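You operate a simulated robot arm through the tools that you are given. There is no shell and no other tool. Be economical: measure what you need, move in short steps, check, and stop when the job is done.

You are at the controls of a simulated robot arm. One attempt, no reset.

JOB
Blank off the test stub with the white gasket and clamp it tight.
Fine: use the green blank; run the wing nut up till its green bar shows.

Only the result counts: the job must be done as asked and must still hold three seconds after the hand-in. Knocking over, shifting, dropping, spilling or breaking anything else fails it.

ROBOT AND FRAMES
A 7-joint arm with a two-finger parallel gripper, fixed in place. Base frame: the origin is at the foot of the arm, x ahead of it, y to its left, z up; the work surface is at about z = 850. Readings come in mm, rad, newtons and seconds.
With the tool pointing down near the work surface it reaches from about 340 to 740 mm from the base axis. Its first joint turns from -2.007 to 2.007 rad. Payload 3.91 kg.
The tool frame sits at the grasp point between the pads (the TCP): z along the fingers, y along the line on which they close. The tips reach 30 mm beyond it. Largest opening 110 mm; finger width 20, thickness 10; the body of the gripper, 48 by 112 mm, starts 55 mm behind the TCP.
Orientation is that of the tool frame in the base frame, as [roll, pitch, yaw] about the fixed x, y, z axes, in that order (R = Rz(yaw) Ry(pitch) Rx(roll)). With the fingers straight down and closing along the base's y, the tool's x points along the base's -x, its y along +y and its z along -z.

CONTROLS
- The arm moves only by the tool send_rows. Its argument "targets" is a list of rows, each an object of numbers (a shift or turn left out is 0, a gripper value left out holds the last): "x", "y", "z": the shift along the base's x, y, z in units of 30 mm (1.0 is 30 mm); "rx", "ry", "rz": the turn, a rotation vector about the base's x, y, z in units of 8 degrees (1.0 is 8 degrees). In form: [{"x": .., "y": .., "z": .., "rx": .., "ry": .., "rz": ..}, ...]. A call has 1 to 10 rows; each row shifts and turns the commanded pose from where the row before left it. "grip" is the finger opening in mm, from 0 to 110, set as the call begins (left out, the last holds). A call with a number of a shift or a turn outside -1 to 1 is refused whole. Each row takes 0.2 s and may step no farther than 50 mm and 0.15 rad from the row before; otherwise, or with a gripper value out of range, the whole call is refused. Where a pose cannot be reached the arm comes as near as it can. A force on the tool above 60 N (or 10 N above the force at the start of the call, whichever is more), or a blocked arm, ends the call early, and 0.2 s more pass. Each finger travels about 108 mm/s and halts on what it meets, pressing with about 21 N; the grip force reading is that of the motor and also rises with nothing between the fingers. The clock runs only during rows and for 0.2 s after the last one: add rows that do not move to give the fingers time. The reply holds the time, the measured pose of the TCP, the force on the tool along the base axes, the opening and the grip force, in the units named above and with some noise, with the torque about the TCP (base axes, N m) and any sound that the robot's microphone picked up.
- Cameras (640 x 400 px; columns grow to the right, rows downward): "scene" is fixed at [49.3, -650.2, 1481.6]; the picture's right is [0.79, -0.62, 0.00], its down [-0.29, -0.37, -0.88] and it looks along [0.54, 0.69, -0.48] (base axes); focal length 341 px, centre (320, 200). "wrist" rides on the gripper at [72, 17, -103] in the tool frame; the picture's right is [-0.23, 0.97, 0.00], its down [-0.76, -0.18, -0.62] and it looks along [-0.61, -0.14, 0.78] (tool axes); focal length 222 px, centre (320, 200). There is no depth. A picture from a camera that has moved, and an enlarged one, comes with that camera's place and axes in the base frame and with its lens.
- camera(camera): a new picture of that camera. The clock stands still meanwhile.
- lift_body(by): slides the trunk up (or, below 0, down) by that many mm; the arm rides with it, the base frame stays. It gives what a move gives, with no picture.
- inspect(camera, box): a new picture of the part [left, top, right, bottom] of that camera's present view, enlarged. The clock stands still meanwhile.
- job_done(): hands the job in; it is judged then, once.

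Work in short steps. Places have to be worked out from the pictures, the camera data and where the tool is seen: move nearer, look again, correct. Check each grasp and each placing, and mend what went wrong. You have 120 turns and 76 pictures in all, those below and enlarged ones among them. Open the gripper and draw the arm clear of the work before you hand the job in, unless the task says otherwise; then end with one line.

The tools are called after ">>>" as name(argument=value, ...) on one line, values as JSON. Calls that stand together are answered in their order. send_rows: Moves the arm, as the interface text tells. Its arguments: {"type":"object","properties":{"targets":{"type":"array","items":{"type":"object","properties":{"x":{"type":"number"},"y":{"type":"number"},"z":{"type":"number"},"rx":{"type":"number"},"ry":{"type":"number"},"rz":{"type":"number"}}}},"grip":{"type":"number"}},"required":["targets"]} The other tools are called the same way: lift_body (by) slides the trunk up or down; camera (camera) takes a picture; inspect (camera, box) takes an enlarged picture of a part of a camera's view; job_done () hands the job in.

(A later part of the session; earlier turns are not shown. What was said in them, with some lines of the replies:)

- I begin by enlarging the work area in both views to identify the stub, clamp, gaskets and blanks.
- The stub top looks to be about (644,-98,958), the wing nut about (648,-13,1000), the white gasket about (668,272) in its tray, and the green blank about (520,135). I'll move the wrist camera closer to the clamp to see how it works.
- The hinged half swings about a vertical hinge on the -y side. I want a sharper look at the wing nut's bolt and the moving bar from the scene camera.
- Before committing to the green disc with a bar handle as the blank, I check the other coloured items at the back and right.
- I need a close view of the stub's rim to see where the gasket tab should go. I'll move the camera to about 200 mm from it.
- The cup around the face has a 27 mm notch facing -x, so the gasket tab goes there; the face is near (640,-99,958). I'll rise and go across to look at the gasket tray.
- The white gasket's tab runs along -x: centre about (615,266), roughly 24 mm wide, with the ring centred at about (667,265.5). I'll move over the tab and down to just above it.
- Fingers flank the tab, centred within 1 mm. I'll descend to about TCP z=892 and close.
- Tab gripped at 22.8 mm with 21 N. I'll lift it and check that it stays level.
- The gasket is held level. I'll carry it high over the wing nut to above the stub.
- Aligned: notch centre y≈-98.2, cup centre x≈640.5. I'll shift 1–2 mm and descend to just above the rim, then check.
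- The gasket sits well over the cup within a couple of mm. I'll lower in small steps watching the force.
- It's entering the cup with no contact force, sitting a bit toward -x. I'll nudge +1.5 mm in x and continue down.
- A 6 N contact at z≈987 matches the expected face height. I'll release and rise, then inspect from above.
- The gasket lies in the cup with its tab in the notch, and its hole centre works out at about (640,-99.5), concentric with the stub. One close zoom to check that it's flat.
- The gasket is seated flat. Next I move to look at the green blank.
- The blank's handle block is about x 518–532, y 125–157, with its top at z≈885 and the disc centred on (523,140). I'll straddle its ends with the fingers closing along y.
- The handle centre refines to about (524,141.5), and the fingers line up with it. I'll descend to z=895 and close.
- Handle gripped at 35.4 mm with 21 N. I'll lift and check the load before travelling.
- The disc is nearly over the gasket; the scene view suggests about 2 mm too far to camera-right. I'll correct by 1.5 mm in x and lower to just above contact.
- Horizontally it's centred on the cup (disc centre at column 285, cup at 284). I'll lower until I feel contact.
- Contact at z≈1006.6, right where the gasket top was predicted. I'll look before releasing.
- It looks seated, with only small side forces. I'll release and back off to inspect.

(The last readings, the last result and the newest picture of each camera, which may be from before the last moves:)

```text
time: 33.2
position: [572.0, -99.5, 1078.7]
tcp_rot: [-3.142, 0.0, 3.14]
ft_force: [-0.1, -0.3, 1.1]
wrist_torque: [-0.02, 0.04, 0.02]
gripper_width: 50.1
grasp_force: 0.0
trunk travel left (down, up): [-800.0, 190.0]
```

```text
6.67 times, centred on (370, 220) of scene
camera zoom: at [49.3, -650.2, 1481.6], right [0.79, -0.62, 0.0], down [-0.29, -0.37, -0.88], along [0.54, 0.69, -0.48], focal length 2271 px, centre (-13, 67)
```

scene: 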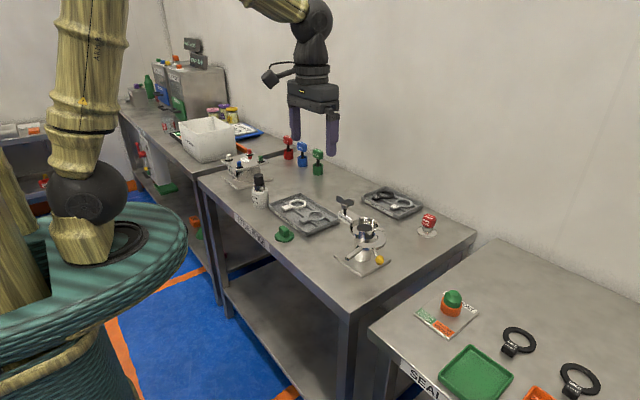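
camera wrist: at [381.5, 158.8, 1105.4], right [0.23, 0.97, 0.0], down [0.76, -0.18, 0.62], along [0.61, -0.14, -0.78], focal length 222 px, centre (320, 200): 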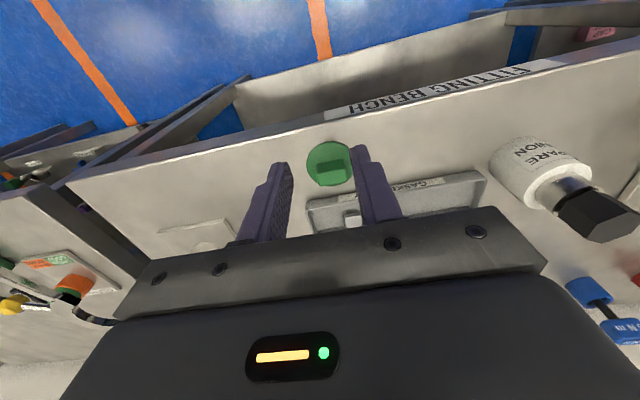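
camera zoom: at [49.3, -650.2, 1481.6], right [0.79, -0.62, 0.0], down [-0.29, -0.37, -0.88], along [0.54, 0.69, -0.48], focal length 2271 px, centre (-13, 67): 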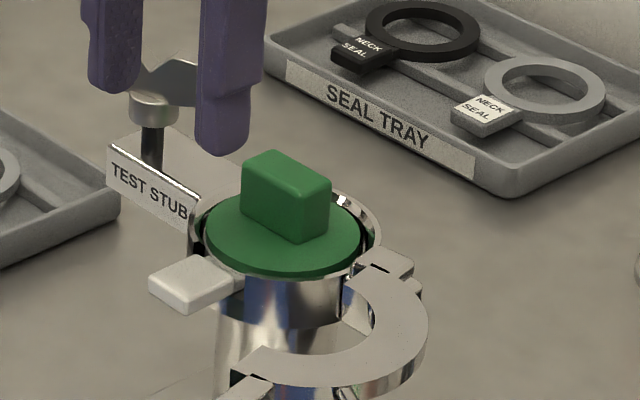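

The blank is seated flat inside the cup. Next is the hinged half: pivot at about (645,-153), its bar currently running to about (498,-190). I'll close the fingers and position behind the bar, between it and the yellow knob's rod.

>>> send_rows(targets=[{"x": -0.5, "y": -0.95}, {"x": -0.5, "y": -0.95}, {"x": -0.5, "y": -0.95}, {"x": -0.4, "y": -1}, {"z": -0.8}, {}], grip=0)

>>> camera(camera="wrist")

>>> inspect(camera="scene", box=[330, 190, 420, 280])

```text
time: 34.6
position: [514.2, -212.4, 1055.8]
tcp_rot: [-3.141, 0.002, -3.14]
ft_force: [-0.4, 0.0, -0.3]
wrist_torque: [0.04, -0.01, -0.02]
gripper_width: 0.0
grasp_force: 21.1
trunk travel left (down, up): [-800.0, 190.0]
```

```text
32 pictures are left
camera wrist: at [442.4, -197.3, 1158.4], right [0.23, 0.97, 0.0], down [0.76, -0.18, 0.62], along [0.61, -0.14, -0.78], focal length 222 px, centre (320, 200)
```

wrist: 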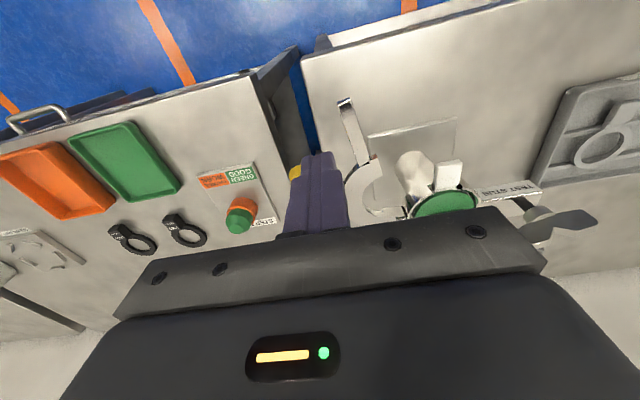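

```text
4.44 times, centred on (375, 235) of scene
camera zoom: at [49.3, -650.2, 1481.6], right [0.79, -0.62, 0.0], down [-0.29, -0.37, -0.88], along [0.54, 0.69, -0.48], focal length 1514 px, centre (76, 44)
```

zoom: 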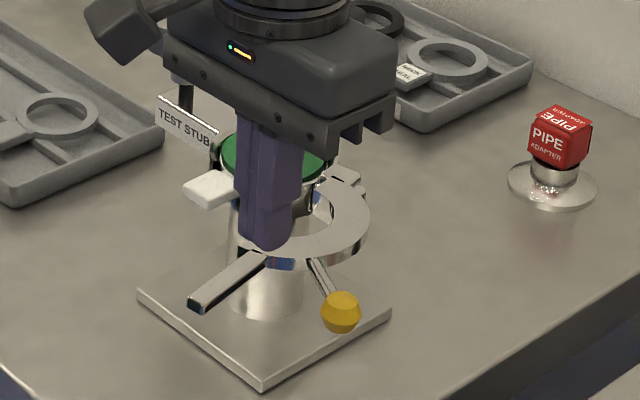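

The fingers stand between bar and knob with about 8 mm clearance. I'll lower to tip level 955 beside the bar.

>>> send_rows(targets=[{"z": -0.8}, {"z": -0.8}, {"z": -0.75}, {}])

>>> inspect(camera="scene", box=[330, 190, 420, 280])

```text
time: 35.6
position: [514.3, -213.4, 984.4]
tcp_rot: [3.14, 0.0, -3.14]
ft_force: [1.0, 0.3, -0.6]
wrist_torque: [0.02, 0.01, 0.04]
gripper_width: 0.0
grasp_force: 21.2
trunk travel left (down, up): [-800.0, 190.0]
```

```text
4.44 times, centred on (375, 235) of scene
camera zoom: at [49.3, -650.2, 1481.6], right [0.79, -0.62, 0.0], down [-0.29, -0.37, -0.88], along [0.54, 0.69, -0.48], focal length 1514 px, centre (76, 44)
```

zoom: 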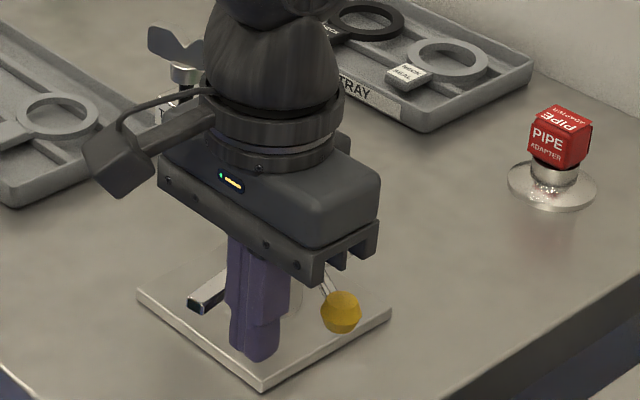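

I'll start swinging the half shut in small arc steps (contact on the bar, about 125 mm from the hinge).

>>> send_rows(targets=[{"x": 0.07, "y": 0.4, "z": 0.15}, {"x": 0.07, "y": 0.4}, {"x": 0.06, "y": 0.4}, {"x": -0.02, "y": 0.37}, {"x": -0.02, "y": 0.37}, {"x": -0.02, "y": 0.37}, {}])

>>> inspect(camera="scene", box=[330, 190, 420, 280])

```text
time: 37.2
position: [517.0, -143.2, 988.7]
tcp_rot: [-3.14, 0.0, -3.141]
ft_force: [0.0, -0.9, 1.0]
wrist_torque: [-0.01, 0.01, -0.01]
gripper_width: 0.0
grasp_force: 20.6
trunk travel left (down, up): [-800.0, 190.0]
```

```text
4.44 times, centred on (375, 235) of scene
camera zoom: at [49.3, -650.2, 1481.6], right [0.79, -0.62, 0.0], down [-0.29, -0.37, -0.88], along [0.54, 0.69, -0.48], focal length 1514 px, centre (76, 44)
```

zoom: 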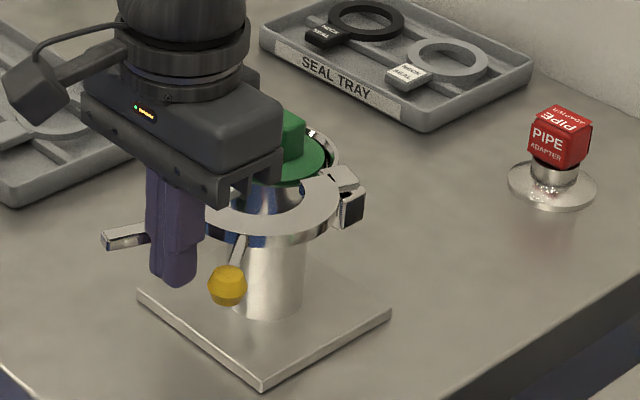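

The half is swinging smoothly with negligible force. I'll continue the arc.

>>> send_rows(targets=[{"x": 0.08, "y": 0.36}, {"x": 0.08, "y": 0.36}, {"x": 0.08, "y": 0.36}, {"x": 0.17, "y": 0.33}, {"x": 0.17, "y": 0.33}, {"x": 0.17, "y": 0.33}, {}])

>>> inspect(camera="scene", box=[330, 190, 420, 280])

```text
time: 38.8
position: [539.7, -80.9, 988.6]
tcp_rot: [3.142, -0.001, -3.14]
ft_force: [-0.4, -0.2, 0.2]
wrist_torque: [-0.02, -0.01, 0.0]
gripper_width: 0.1
grasp_force: 20.5
trunk travel left (down, up): [-800.0, 190.0]
```

```text
4.44 times, centred on (375, 235) of scene
camera zoom: at [49.3, -650.2, 1481.6], right [0.79, -0.62, 0.0], down [-0.29, -0.37, -0.88], along [0.54, 0.69, -0.48], focal length 1514 px, centre (76, 44)
```

zoom: 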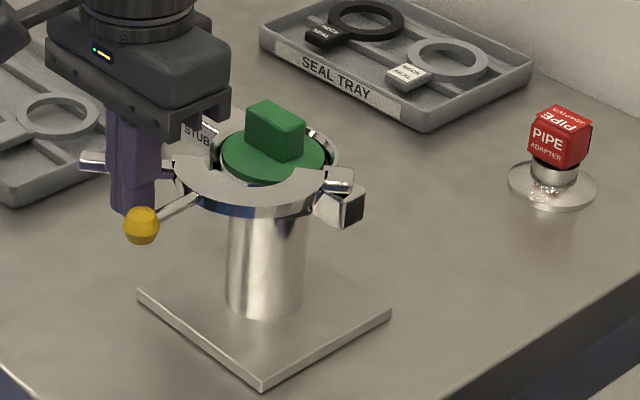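

The half is passing over the gasket tab and still moves freely. I'll continue toward closing, in smaller steps.

>>> send_rows(targets=[{"x": 0.24, "y": 0.28}, {"x": 0.25, "y": 0.27}, {"x": 0.25, "y": 0.26}, {}])

>>> inspect(camera="scene", box=[330, 190, 420, 280])

```text
time: 39.8
position: [562.7, -58.7, 989.7]
tcp_rot: [3.141, 0.001, -3.141]
ft_force: [0.4, 1.0, 0.4]
wrist_torque: [0.02, -0.02, 0.01]
gripper_width: 0.2
grasp_force: 20.5
trunk travel left (down, up): [-800.0, 190.0]
```

```text
4.44 times, centred on (375, 235) of scene
camera zoom: at [49.3, -650.2, 1481.6], right [0.79, -0.62, 0.0], down [-0.29, -0.37, -0.88], along [0.54, 0.69, -0.48], focal length 1514 px, centre (76, 44)
```

zoom: 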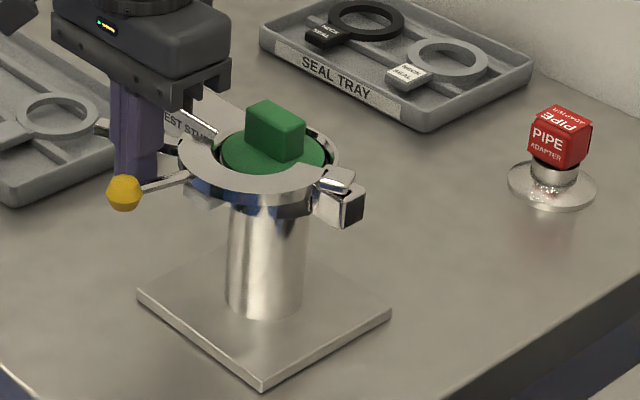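

The tab shows under the half, as intended. I'll continue the last part of the swing.

>>> send_rows(targets=[{"x": 0.3, "y": 0.24}, {"x": 0.3, "y": 0.22}, {"x": 0.29, "y": 0.2}, {}])

>>> inspect(camera="scene", box=[330, 190, 420, 280])

```text
time: 40.8
position: [589.9, -38.1, 989.1]
tcp_rot: [-3.141, 0.001, 3.141]
ft_force: [0.4, -0.3, -0.7]
wrist_torque: [-0.02, -0.02, 0.01]
gripper_width: 0.2
grasp_force: 20.8
trunk travel left (down, up): [-800.0, 190.0]
```

```text
4.44 times, centred on (375, 235) of scene
camera zoom: at [49.3, -650.2, 1481.6], right [0.79, -0.62, 0.0], down [-0.29, -0.37, -0.88], along [0.54, 0.69, -0.48], focal length 1514 px, centre (76, 44)
```

zoom: 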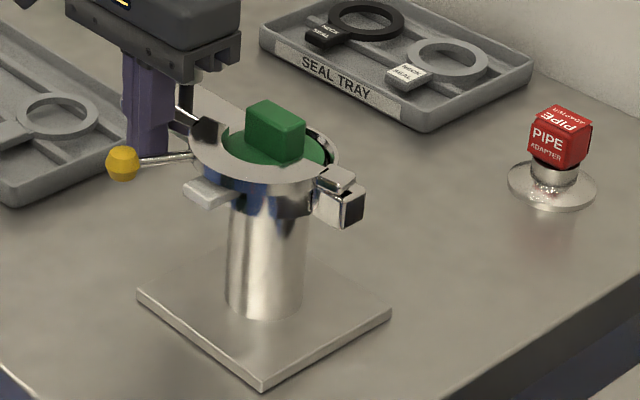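

Nearly closed and no resistance yet. I'll push on in 4 mm steps until contact force appears.

>>> send_rows(targets=[{"x": 0.2, "y": 0.05}, {"x": 0.2, "y": 0.05}, {"x": 0.15, "y": 0.03}, {"x": 0.1}, {"x": 0.1}, {"x": 0.1}, {}])

>>> inspect(camera="scene", box=[330, 190, 400, 250])

```text
time: 42.4
position: [612.3, -33.6, 989.5]
tcp_rot: [-3.141, -0.003, 3.141]
ft_force: [-10.9, -0.5, -2.4]
wrist_torque: [-0.05, 0.08, -0.02]
gripper_width: 0.0
grasp_force: 20.8
trunk travel left (down, up): [-800.0, 190.0]
```

```text
6.67 times, centred on (365, 220) of scene
camera zoom: at [49.3, -650.2, 1481.6], right [0.79, -0.62, 0.0], down [-0.29, -0.37, -0.88], along [0.54, 0.69, -0.48], focal length 2271 px, centre (20, 67)
```

zoom: 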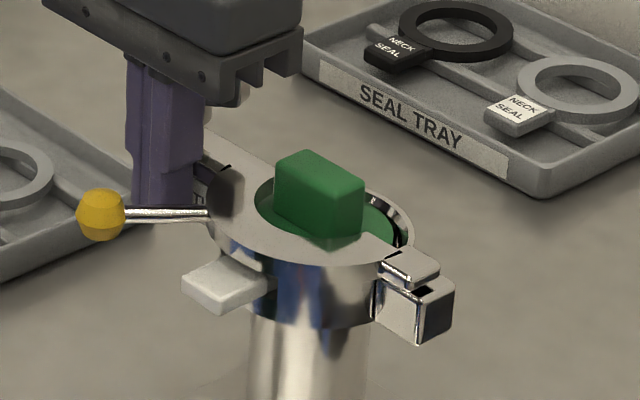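

Contact of 11 N at x≈612. I'll press a bit more to be sure it's fully home.

>>> send_rows(targets=[{"x": 0.08}, {"x": 0.08}, {}])

```text
time: 43.2
position: [613.0, -33.4, 988.8]
tcp_rot: [-3.141, -0.01, 3.141]
ft_force: [-35.0, 0.9, -6.8]
wrist_torque: [-0.43, 0.28, -0.04]
gripper_width: 0.0
grasp_force: 20.9
trunk travel left (down, up): [-800.0, 190.0]
```

The half is hard against its stop, so it's closed. I'll back off slightly, lift straight up and look at the wing nut.

>>> send_rows(targets=[{"x": -0.25}, {"z": 1}, {"z": 1}, {"z": 1}, {"x": -1, "z": 0.5}, {"x": -1}, {}], grip=0)

>>> inspect(camera="wrist", box=[220, 80, 460, 260])

>>> inspect(camera="scene", box=[330, 185, 390, 240])

```text
time: 44.8
position: [553.2, -34.6, 1093.3]
tcp_rot: [3.141, 0.0, -3.14]
ft_force: [-0.1, 0.0, 0.0]
wrist_torque: [-0.02, -0.01, -0.03]
gripper_width: 0.0
grasp_force: 20.7
trunk travel left (down, up): [-800.0, 190.0]
```

```text
2.22 times, centred on (340, 170) of wrist
camera zoom: at [481.6, -18.2, 1196.6], right [0.23, 0.97, 0.0], down [0.76, -0.18, 0.62], along [0.61, -0.14, -0.78], focal length 494 px, centre (276, 267)
```

zoom: 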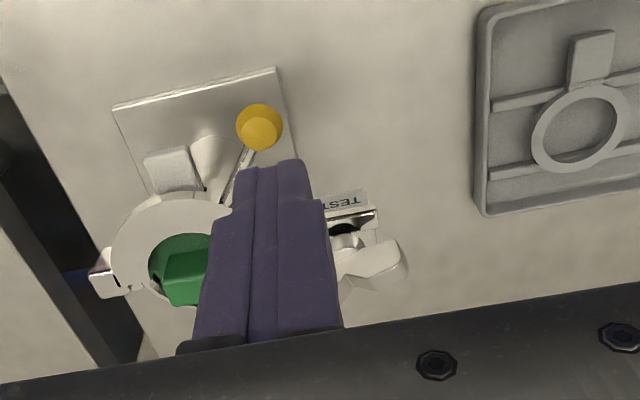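

```text
7.27 times, centred on (360, 212) of scene
camera zoom: at [49.3, -650.2, 1481.6], right [0.79, -0.62, 0.0], down [-0.29, -0.37, -0.88], along [0.54, 0.69, -0.48], focal length 2477 px, centre (29, 109)
```

zoom: 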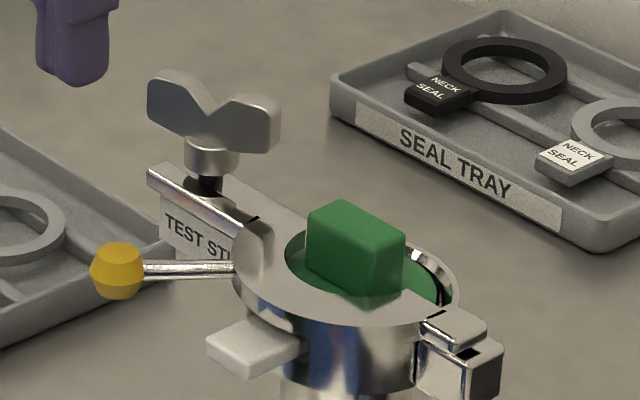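

The bar lies home beside the bolt under the wing nut. I'll open the fingers and move the wrist camera in to measure the nut precisely.

>>> send_rows(targets=[{"x": 0.5, "y": 0.4}, {"x": 0.5, "y": 0.4}, {"y": 0.3, "z": -0.4}, {}, {}], grip=110)

>>> inspect(camera="wrist", box=[220, 80, 420, 240])

```text
time: 46.0
position: [583.6, -0.9, 1081.4]
tcp_rot: [-3.141, 0.002, -3.139]
ft_force: [-0.5, 0.2, 0.7]
wrist_torque: [-0.04, 0.0, 0.02]
gripper_width: 110.0
grasp_force: 0.0
trunk travel left (down, up): [-800.0, 190.0]
```

```text
2.50 times, centred on (320, 160) of wrist
camera zoom: at [510.8, 15.5, 1184.9], right [0.23, 0.97, 0.0], down [0.76, -0.18, 0.62], along [0.61, -0.14, -0.78], focal length 555 px, centre (320, 300)
```

zoom: 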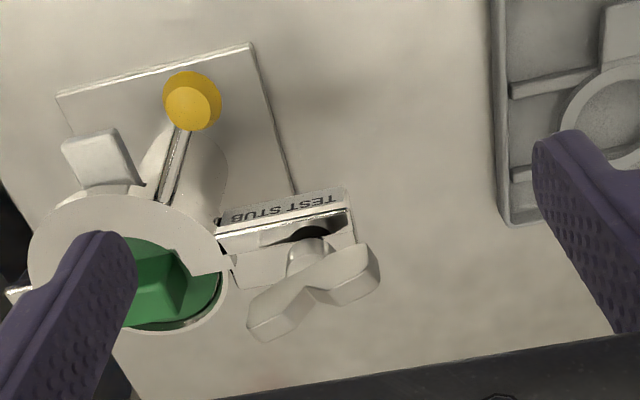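

Bolt axis works out to about (641,-18.5), with the wings at roughly z 1000–1022 and their plane at about 109° in plan. I'll centre above it and turn the tool +109° so a long clockwise stroke is available.

>>> send_rows(targets=[{"x": 1, "y": -0.3, "rz": 1}, {"x": 0.95, "y": -0.29, "rz": 1}, {"rz": 1}, {"rz": 1}, {"rz": 1}, {"rz": 1}, {"rz": 1}], grip=50)

>>> send_rows(targets=[{"rz": 1}, {"rz": 1}, {"rz": 1}, {"rz": 1}, {"rz": 1}, {"rz": 1}, {"rz": 0.6}, {}])

>>> camera(camera="wrist")

>>> inspect(camera="scene", box=[320, 150, 400, 220])

```text
time: 47.6
position: [640.3, -20.3, 1080.7]
tcp_rot: [3.141, 0.0, -2.16]
ft_force: [-0.2, -0.4, 0.1]
wrist_torque: [-0.02, 0.03, 0.02]
gripper_width: 50.1
grasp_force: 0.1
trunk travel left (down, up): [-800.0, 190.0]
```

```text
time: 49.4
position: [639.8, -19.5, 1081.5]
tcp_rot: [-3.142, 0.0, -1.241]
ft_force: [-0.1, 0.7, 0.7]
wrist_torque: [0.01, 0.01, 0.01]
gripper_width: 49.9
grasp_force: 0.1
trunk travel left (down, up): [-800.0, 190.0]
```

```text
21 pictures are left
camera wrist: at [648.6, -93.1, 1184.5], right [-0.99, -0.1, 0.0], down [-0.08, 0.78, 0.62], along [-0.06, 0.62, -0.78], focal length 222 px, centre (320, 200)
```

wrist: 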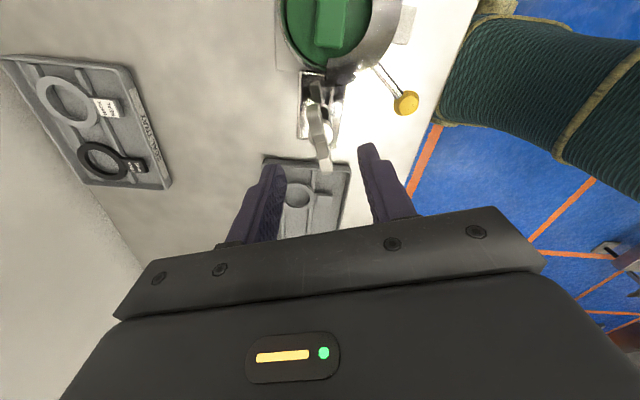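

```text
5.71 times, centred on (360, 185) of scene
camera zoom: at [49.3, -650.2, 1481.6], right [0.79, -0.62, 0.0], down [-0.29, -0.37, -0.88], along [0.54, 0.69, -0.48], focal length 1946 px, centre (91, 286)
```

zoom: 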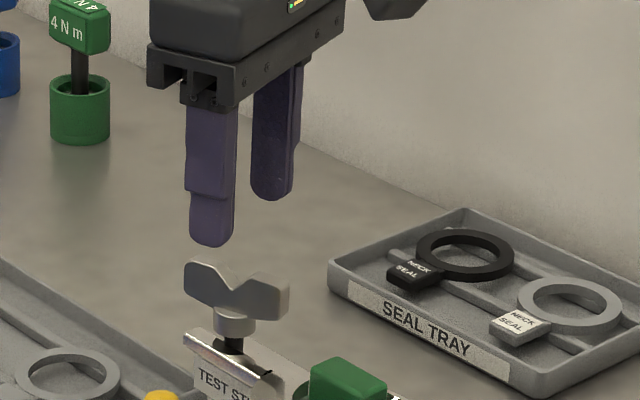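

The turn was fully reached. I'll enlarge the wing nut in this view for a second position fix.

>>> inspect(camera="wrist", box=[270, 60, 370, 190])

```text
3.08 times, centred on (320, 125) of wrist
camera zoom: at [648.6, -93.1, 1184.5], right [-0.99, -0.1, 0.0], down [-0.08, 0.78, 0.62], along [-0.06, 0.62, -0.78], focal length 684 px, centre (320, 431)
```

zoom: 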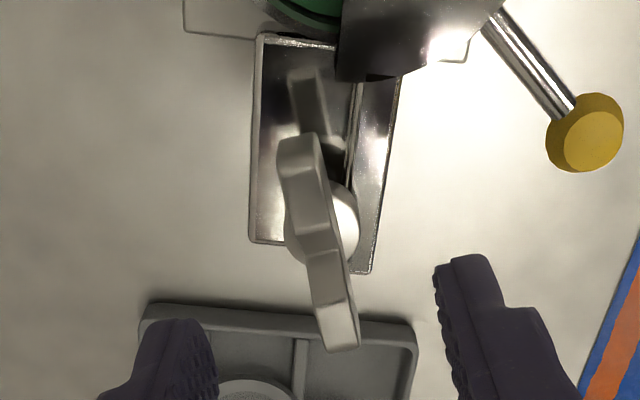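

The view confirms the axis at (641.3,-19) and the wing plane at 108°. I'll descend to put the pads on the wings and close.

>>> send_rows(targets=[{"x": 0.04, "z": -0.6}, {"z": -0.6}, {"z": -0.43}, {}])

>>> send_rows(targets=[{}, {}, {}], grip=2)

>>> inspect(camera="scene", box=[325, 170, 385, 220])

```text
time: 50.4
position: [642.9, -20.0, 1032.7]
tcp_rot: [-3.141, -0.001, -1.244]
ft_force: [0.2, -0.7, -0.1]
wrist_torque: [0.0, -0.02, 0.01]
gripper_width: 50.1
grasp_force: 0.1
trunk travel left (down, up): [-800.0, 190.0]
```

```text
time: 51.2
position: [639.9, -19.2, 1033.0]
tcp_rot: [3.139, -0.002, -1.243]
ft_force: [-7.8, -1.2, -4.0]
wrist_torque: [-0.31, -0.16, 0.07]
gripper_width: 9.8
grasp_force: 44.9
trunk travel left (down, up): [-800.0, 190.0]
```

```text
8.00 times, centred on (355, 195) of scene
camera zoom: at [49.3, -650.2, 1481.6], right [0.79, -0.62, 0.0], down [-0.29, -0.37, -0.88], along [0.54, 0.69, -0.48], focal length 2725 px, centre (40, 240)
```

zoom: 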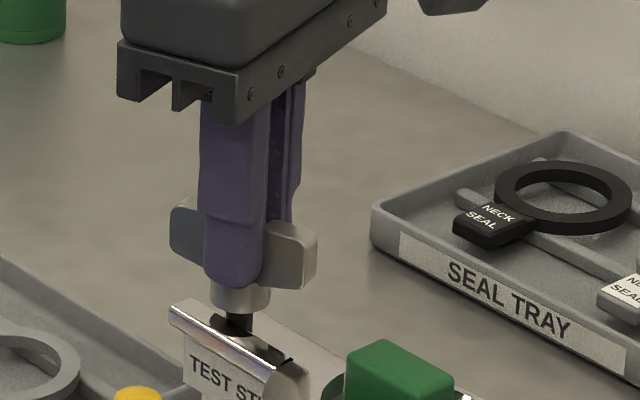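

Gripped (9.8 mm). The nut pulls the tool 8 N toward -x, so I relax the command 1.5 mm and begin turning clockwise.

>>> send_rows(targets=[{"x": -0.05}, {"rz": -0.5}, {"rz": -0.8}, {"rz": -0.8}, {"rz": -0.8}, {}])

```text
time: 52.6
position: [640.2, -20.3, 1032.8]
tcp_rot: [3.138, -0.001, -1.646]
ft_force: [-7.8, -4.6, -11.4]
wrist_torque: [0.14, -0.11, 0.02]
gripper_width: 9.7
grasp_force: 45.2
trunk travel left (down, up): [-800.0, 190.0]
```

It turns with little torque and draws the tool downward slightly, as a tightening nut should. I'll continue, following it down a bit.

>>> send_rows(targets=[{"x": -0.02, "z": -0.03, "rz": -0.9}, {"rz": -0.9, "z": -0.01}, {"rz": -0.9, "z": -0.01}, {"rz": -0.9, "z": -0.01}, {"rz": -0.9, "z": -0.01}, {"rz": -0.9, "z": -0.01}, {"rz": -0.9, "z": -0.01}, {"rz": -0.9, "z": -0.01}, {}])

>>> inspect(camera="scene", box=[325, 170, 385, 220])

```text
time: 54.6
position: [638.6, -18.9, 1032.4]
tcp_rot: [3.142, 0.003, -2.653]
ft_force: [-7.9, -0.7, 20.0]
wrist_torque: [-0.27, 1.18, -0.02]
gripper_width: 9.7
grasp_force: 45.4
trunk travel left (down, up): [-800.0, 190.0]
```

```text
8.00 times, centred on (355, 195) of scene
camera zoom: at [49.3, -650.2, 1481.6], right [0.79, -0.62, 0.0], down [-0.29, -0.37, -0.88], along [0.54, 0.69, -0.48], focal length 2725 px, centre (40, 240)
```

zoom: 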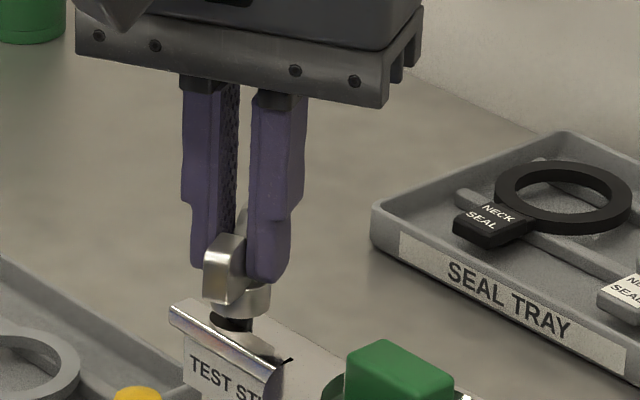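

Now 20 N upward means I pushed down more than the nut travels. I'll undo that and keep turning.

>>> send_rows(targets=[{"z": 0.06, "rz": -0.9}, {"z": 0.03, "rz": -0.9}, {"rz": -0.9}, {"rz": -0.9}, {"rz": -0.9}, {"rz": -0.9}, {"rz": -0.9}, {"rz": -0.9}, {}])

```text
time: 56.6
position: [637.6, -16.6, 1032.3]
tcp_rot: [-3.139, -0.002, 2.625]
ft_force: [-10.8, 13.2, -7.2]
wrist_torque: [0.82, 0.86, 0.01]
gripper_width: 9.9
grasp_force: 45.1
trunk travel left (down, up): [-800.0, 190.0]
```

Side forces show the grip is slightly off-axis; I trim by about 1.5 mm and continue turning.

>>> send_rows(targets=[{"x": -0.05, "y": 0.05, "rz": -0.8}, {"rz": -0.8}, {"rz": -0.8}, {"rz": -0.8}, {"rz": -0.8}, {}])

>>> inspect(camera="scene", box=[325, 170, 385, 220])

```text
time: 58.0
position: [639.3, -15.6, 1031.7]
tcp_rot: [-3.141, 0.002, 2.067]
ft_force: [-2.5, 10.9, -9.4]
wrist_torque: [0.43, 0.13, 0.0]
gripper_width: 10.0
grasp_force: 45.3
trunk travel left (down, up): [-800.0, 190.0]
```

```text
8.00 times, centred on (355, 195) of scene
camera zoom: at [49.3, -650.2, 1481.6], right [0.79, -0.62, 0.0], down [-0.29, -0.37, -0.88], along [0.54, 0.69, -0.48], focal length 2725 px, centre (40, 240)
```

zoom: 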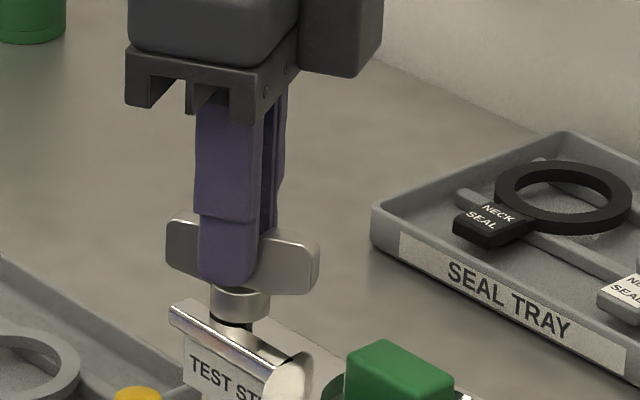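

The nut has come down visibly over about 170°. I'll see whether the wrist can continue a little further.

>>> send_rows(targets=[{"y": 0.04, "z": -0.03, "rz": -0.8}, {"rz": -0.8}, {"rz": -0.8}, {"rz": -0.8}, {"rz": -0.8}, {"rz": -0.8}, {"rz": -0.8}, {}])

```text
time: 59.8
position: [640.2, -15.8, 1031.5]
tcp_rot: [3.138, -0.001, 1.285]
ft_force: [16.6, 2.6, 15.4]
wrist_torque: [-0.97, 0.35, 0.48]
gripper_width: 9.7
grasp_force: 44.2
trunk travel left (down, up): [-800.0, 190.0]
```

A torque of about 0.5 Nm is appearing, so the nut is starting to bite. I trim the side loads and turn on.

>>> send_rows(targets=[{"x": 0.06, "z": 0.03, "rz": -0.6}, {"rz": -0.6}, {"rz": -0.6}, {}])

>>> inspect(camera="scene", box=[325, 170, 385, 220])

```text
time: 60.8
position: [640.5, -16.7, 1032.9]
tcp_rot: [-3.14, 0.002, 1.034]
ft_force: [9.5, 0.1, 6.4]
wrist_torque: [-0.31, -0.21, 1.21]
gripper_width: 15.3
grasp_force: 45.4
trunk travel left (down, up): [-800.0, 190.0]
```

```text
8.00 times, centred on (355, 195) of scene
camera zoom: at [49.3, -650.2, 1481.6], right [0.79, -0.62, 0.0], down [-0.29, -0.37, -0.88], along [0.54, 0.69, -0.48], focal length 2725 px, centre (40, 240)
```

zoom: 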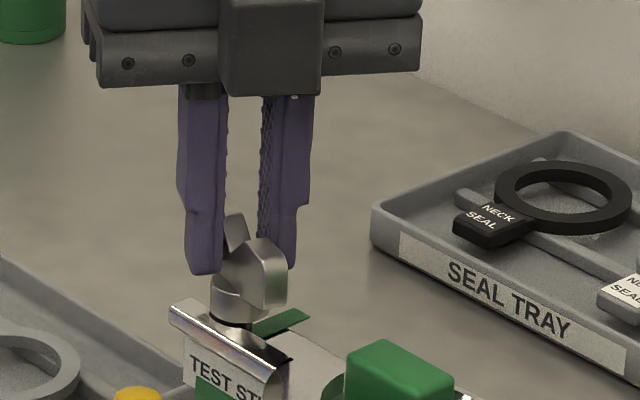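

Green indicators have appeared by the nut, and the torque rose to 1.2 Nm with the pads starting to slip, so the nut is tight. I'll stop, open and rise to inspect.

>>> send_rows(targets=[{}, {}], grip=50)

>>> send_rows(targets=[{"z": 0.8}, {"z": 1}, {"z": 1}, {"z": 0.8}, {}])

>>> inspect(camera="scene", box=[330, 185, 390, 235])

>>> camera(camera="wrist")

```text
time: 61.4
position: [639.4, -15.7, 1031.8]
tcp_rot: [-3.141, 0.001, 1.032]
ft_force: [0.8, -0.3, 0.2]
wrist_torque: [0.0, -0.02, 0.01]
gripper_width: 49.9
grasp_force: 0.0
trunk travel left (down, up): [-800.0, 190.0]
```

```text
time: 62.6
position: [641.1, -16.4, 1141.0]
tcp_rot: [-3.142, -0.001, 1.033]
ft_force: [0.6, 0.5, -0.1]
wrist_torque: [-0.01, 0.02, -0.01]
gripper_width: 50.1
grasp_force: 0.0
trunk travel left (down, up): [-800.0, 190.0]
```

```text
8.00 times, centred on (360, 210) of scene
camera zoom: at [49.3, -650.2, 1481.6], right [0.79, -0.62, 0.0], down [-0.29, -0.37, -0.88], along [0.54, 0.69, -0.48], focal length 2725 px, centre (0, 120)
```

zoom: 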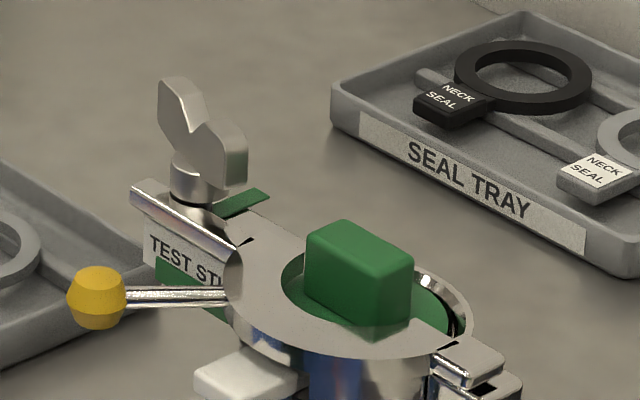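

```text
13 pictures are left
camera wrist: at [692.8, 36.2, 1243.6], right [0.72, -0.69, 0.0], down [-0.54, -0.56, 0.62], along [-0.43, -0.45, -0.78], focal length 222 px, centre (320, 200)
```

wrist: 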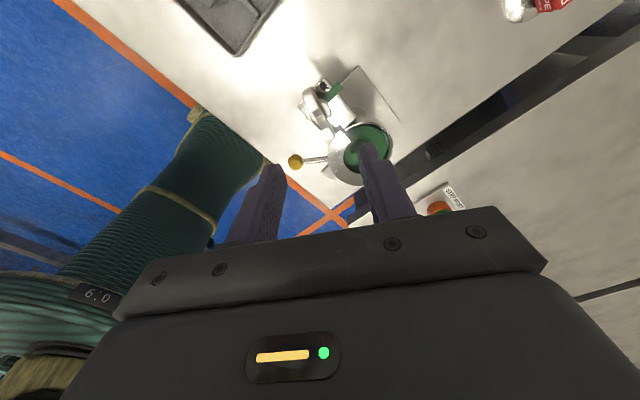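

The green bar is visible on both sides of the clamp and persists after release. One enlarged check from above.

>>> inspect(camera="wrist", box=[280, 60, 410, 190])

```text
3.08 times, centred on (345, 125) of wrist
camera zoom: at [692.8, 36.2, 1243.6], right [0.72, -0.69, 0.0], down [-0.54, -0.56, 0.62], along [-0.43, -0.45, -0.78], focal length 684 px, centre (243, 431)
```

zoom: 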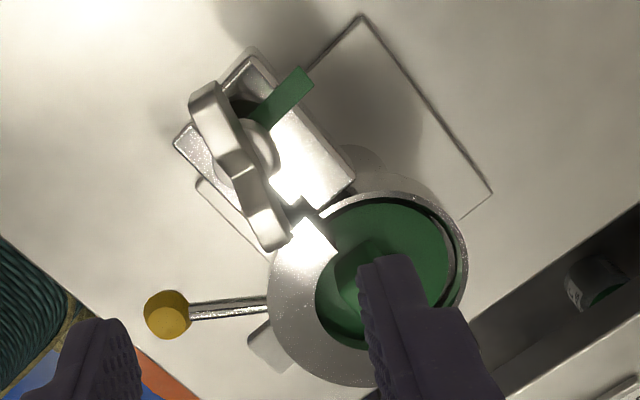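

The green bar projects from under the nut, the half is closed, and the blank and gasket are in place. I'll draw the arm up and back, then take a last look.

>>> send_rows(targets=[{"z": 1}, {"z": 1}, {"x": -1, "z": 0.5}, {"x": -1}, {"x": -1}, {"x": -1}, {"x": -1}, {}, {}])

>>> camera(camera="scene")

>>> inspect(camera="scene", box=[330, 185, 400, 245])

```text
time: 64.6
position: [489.7, -14.9, 1214.9]
tcp_rot: [-3.141, 0.0, 1.033]
ft_force: [-0.1, -0.3, 0.9]
wrist_torque: [-0.02, -0.01, 0.0]
gripper_width: 50.3
grasp_force: 0.0
trunk travel left (down, up): [-800.0, 190.0]
```

```text
11 pictures are left
```

scene: 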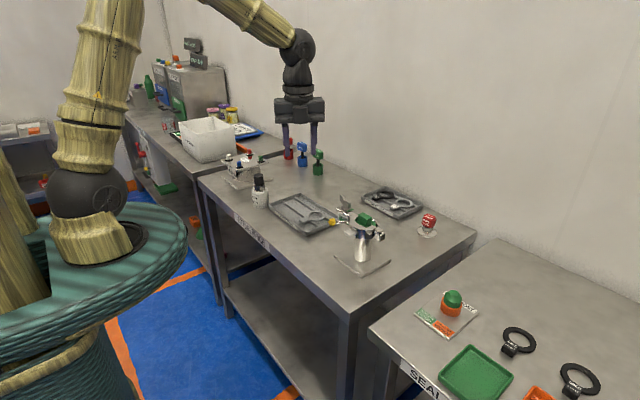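

```text
6.67 times, centred on (365, 215) of scene
camera zoom: at [49.3, -650.2, 1481.6], right [0.79, -0.62, 0.0], down [-0.29, -0.37, -0.88], along [0.54, 0.69, -0.48], focal length 2271 px, centre (20, 100)
```

zoom: 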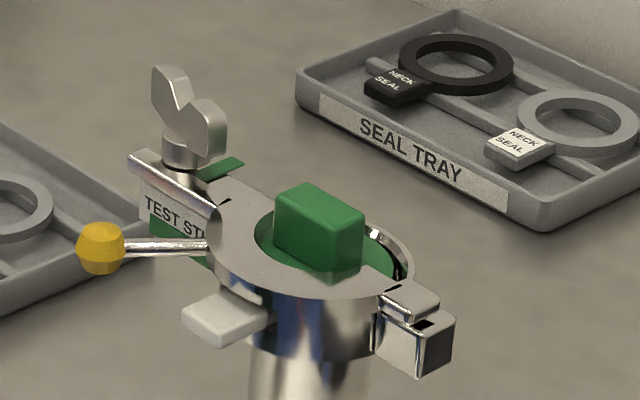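

The arm is clear, nothing else has moved, and the green bar still shows, so I'm handing the job in.

>>> job_done()

```text
The job is handed in.
```

I blanked off the test stub with the white gasket and the green blank, closed the clamp, and ran the wing nut up until its green bar showed; the bar was still showing at hand-in.
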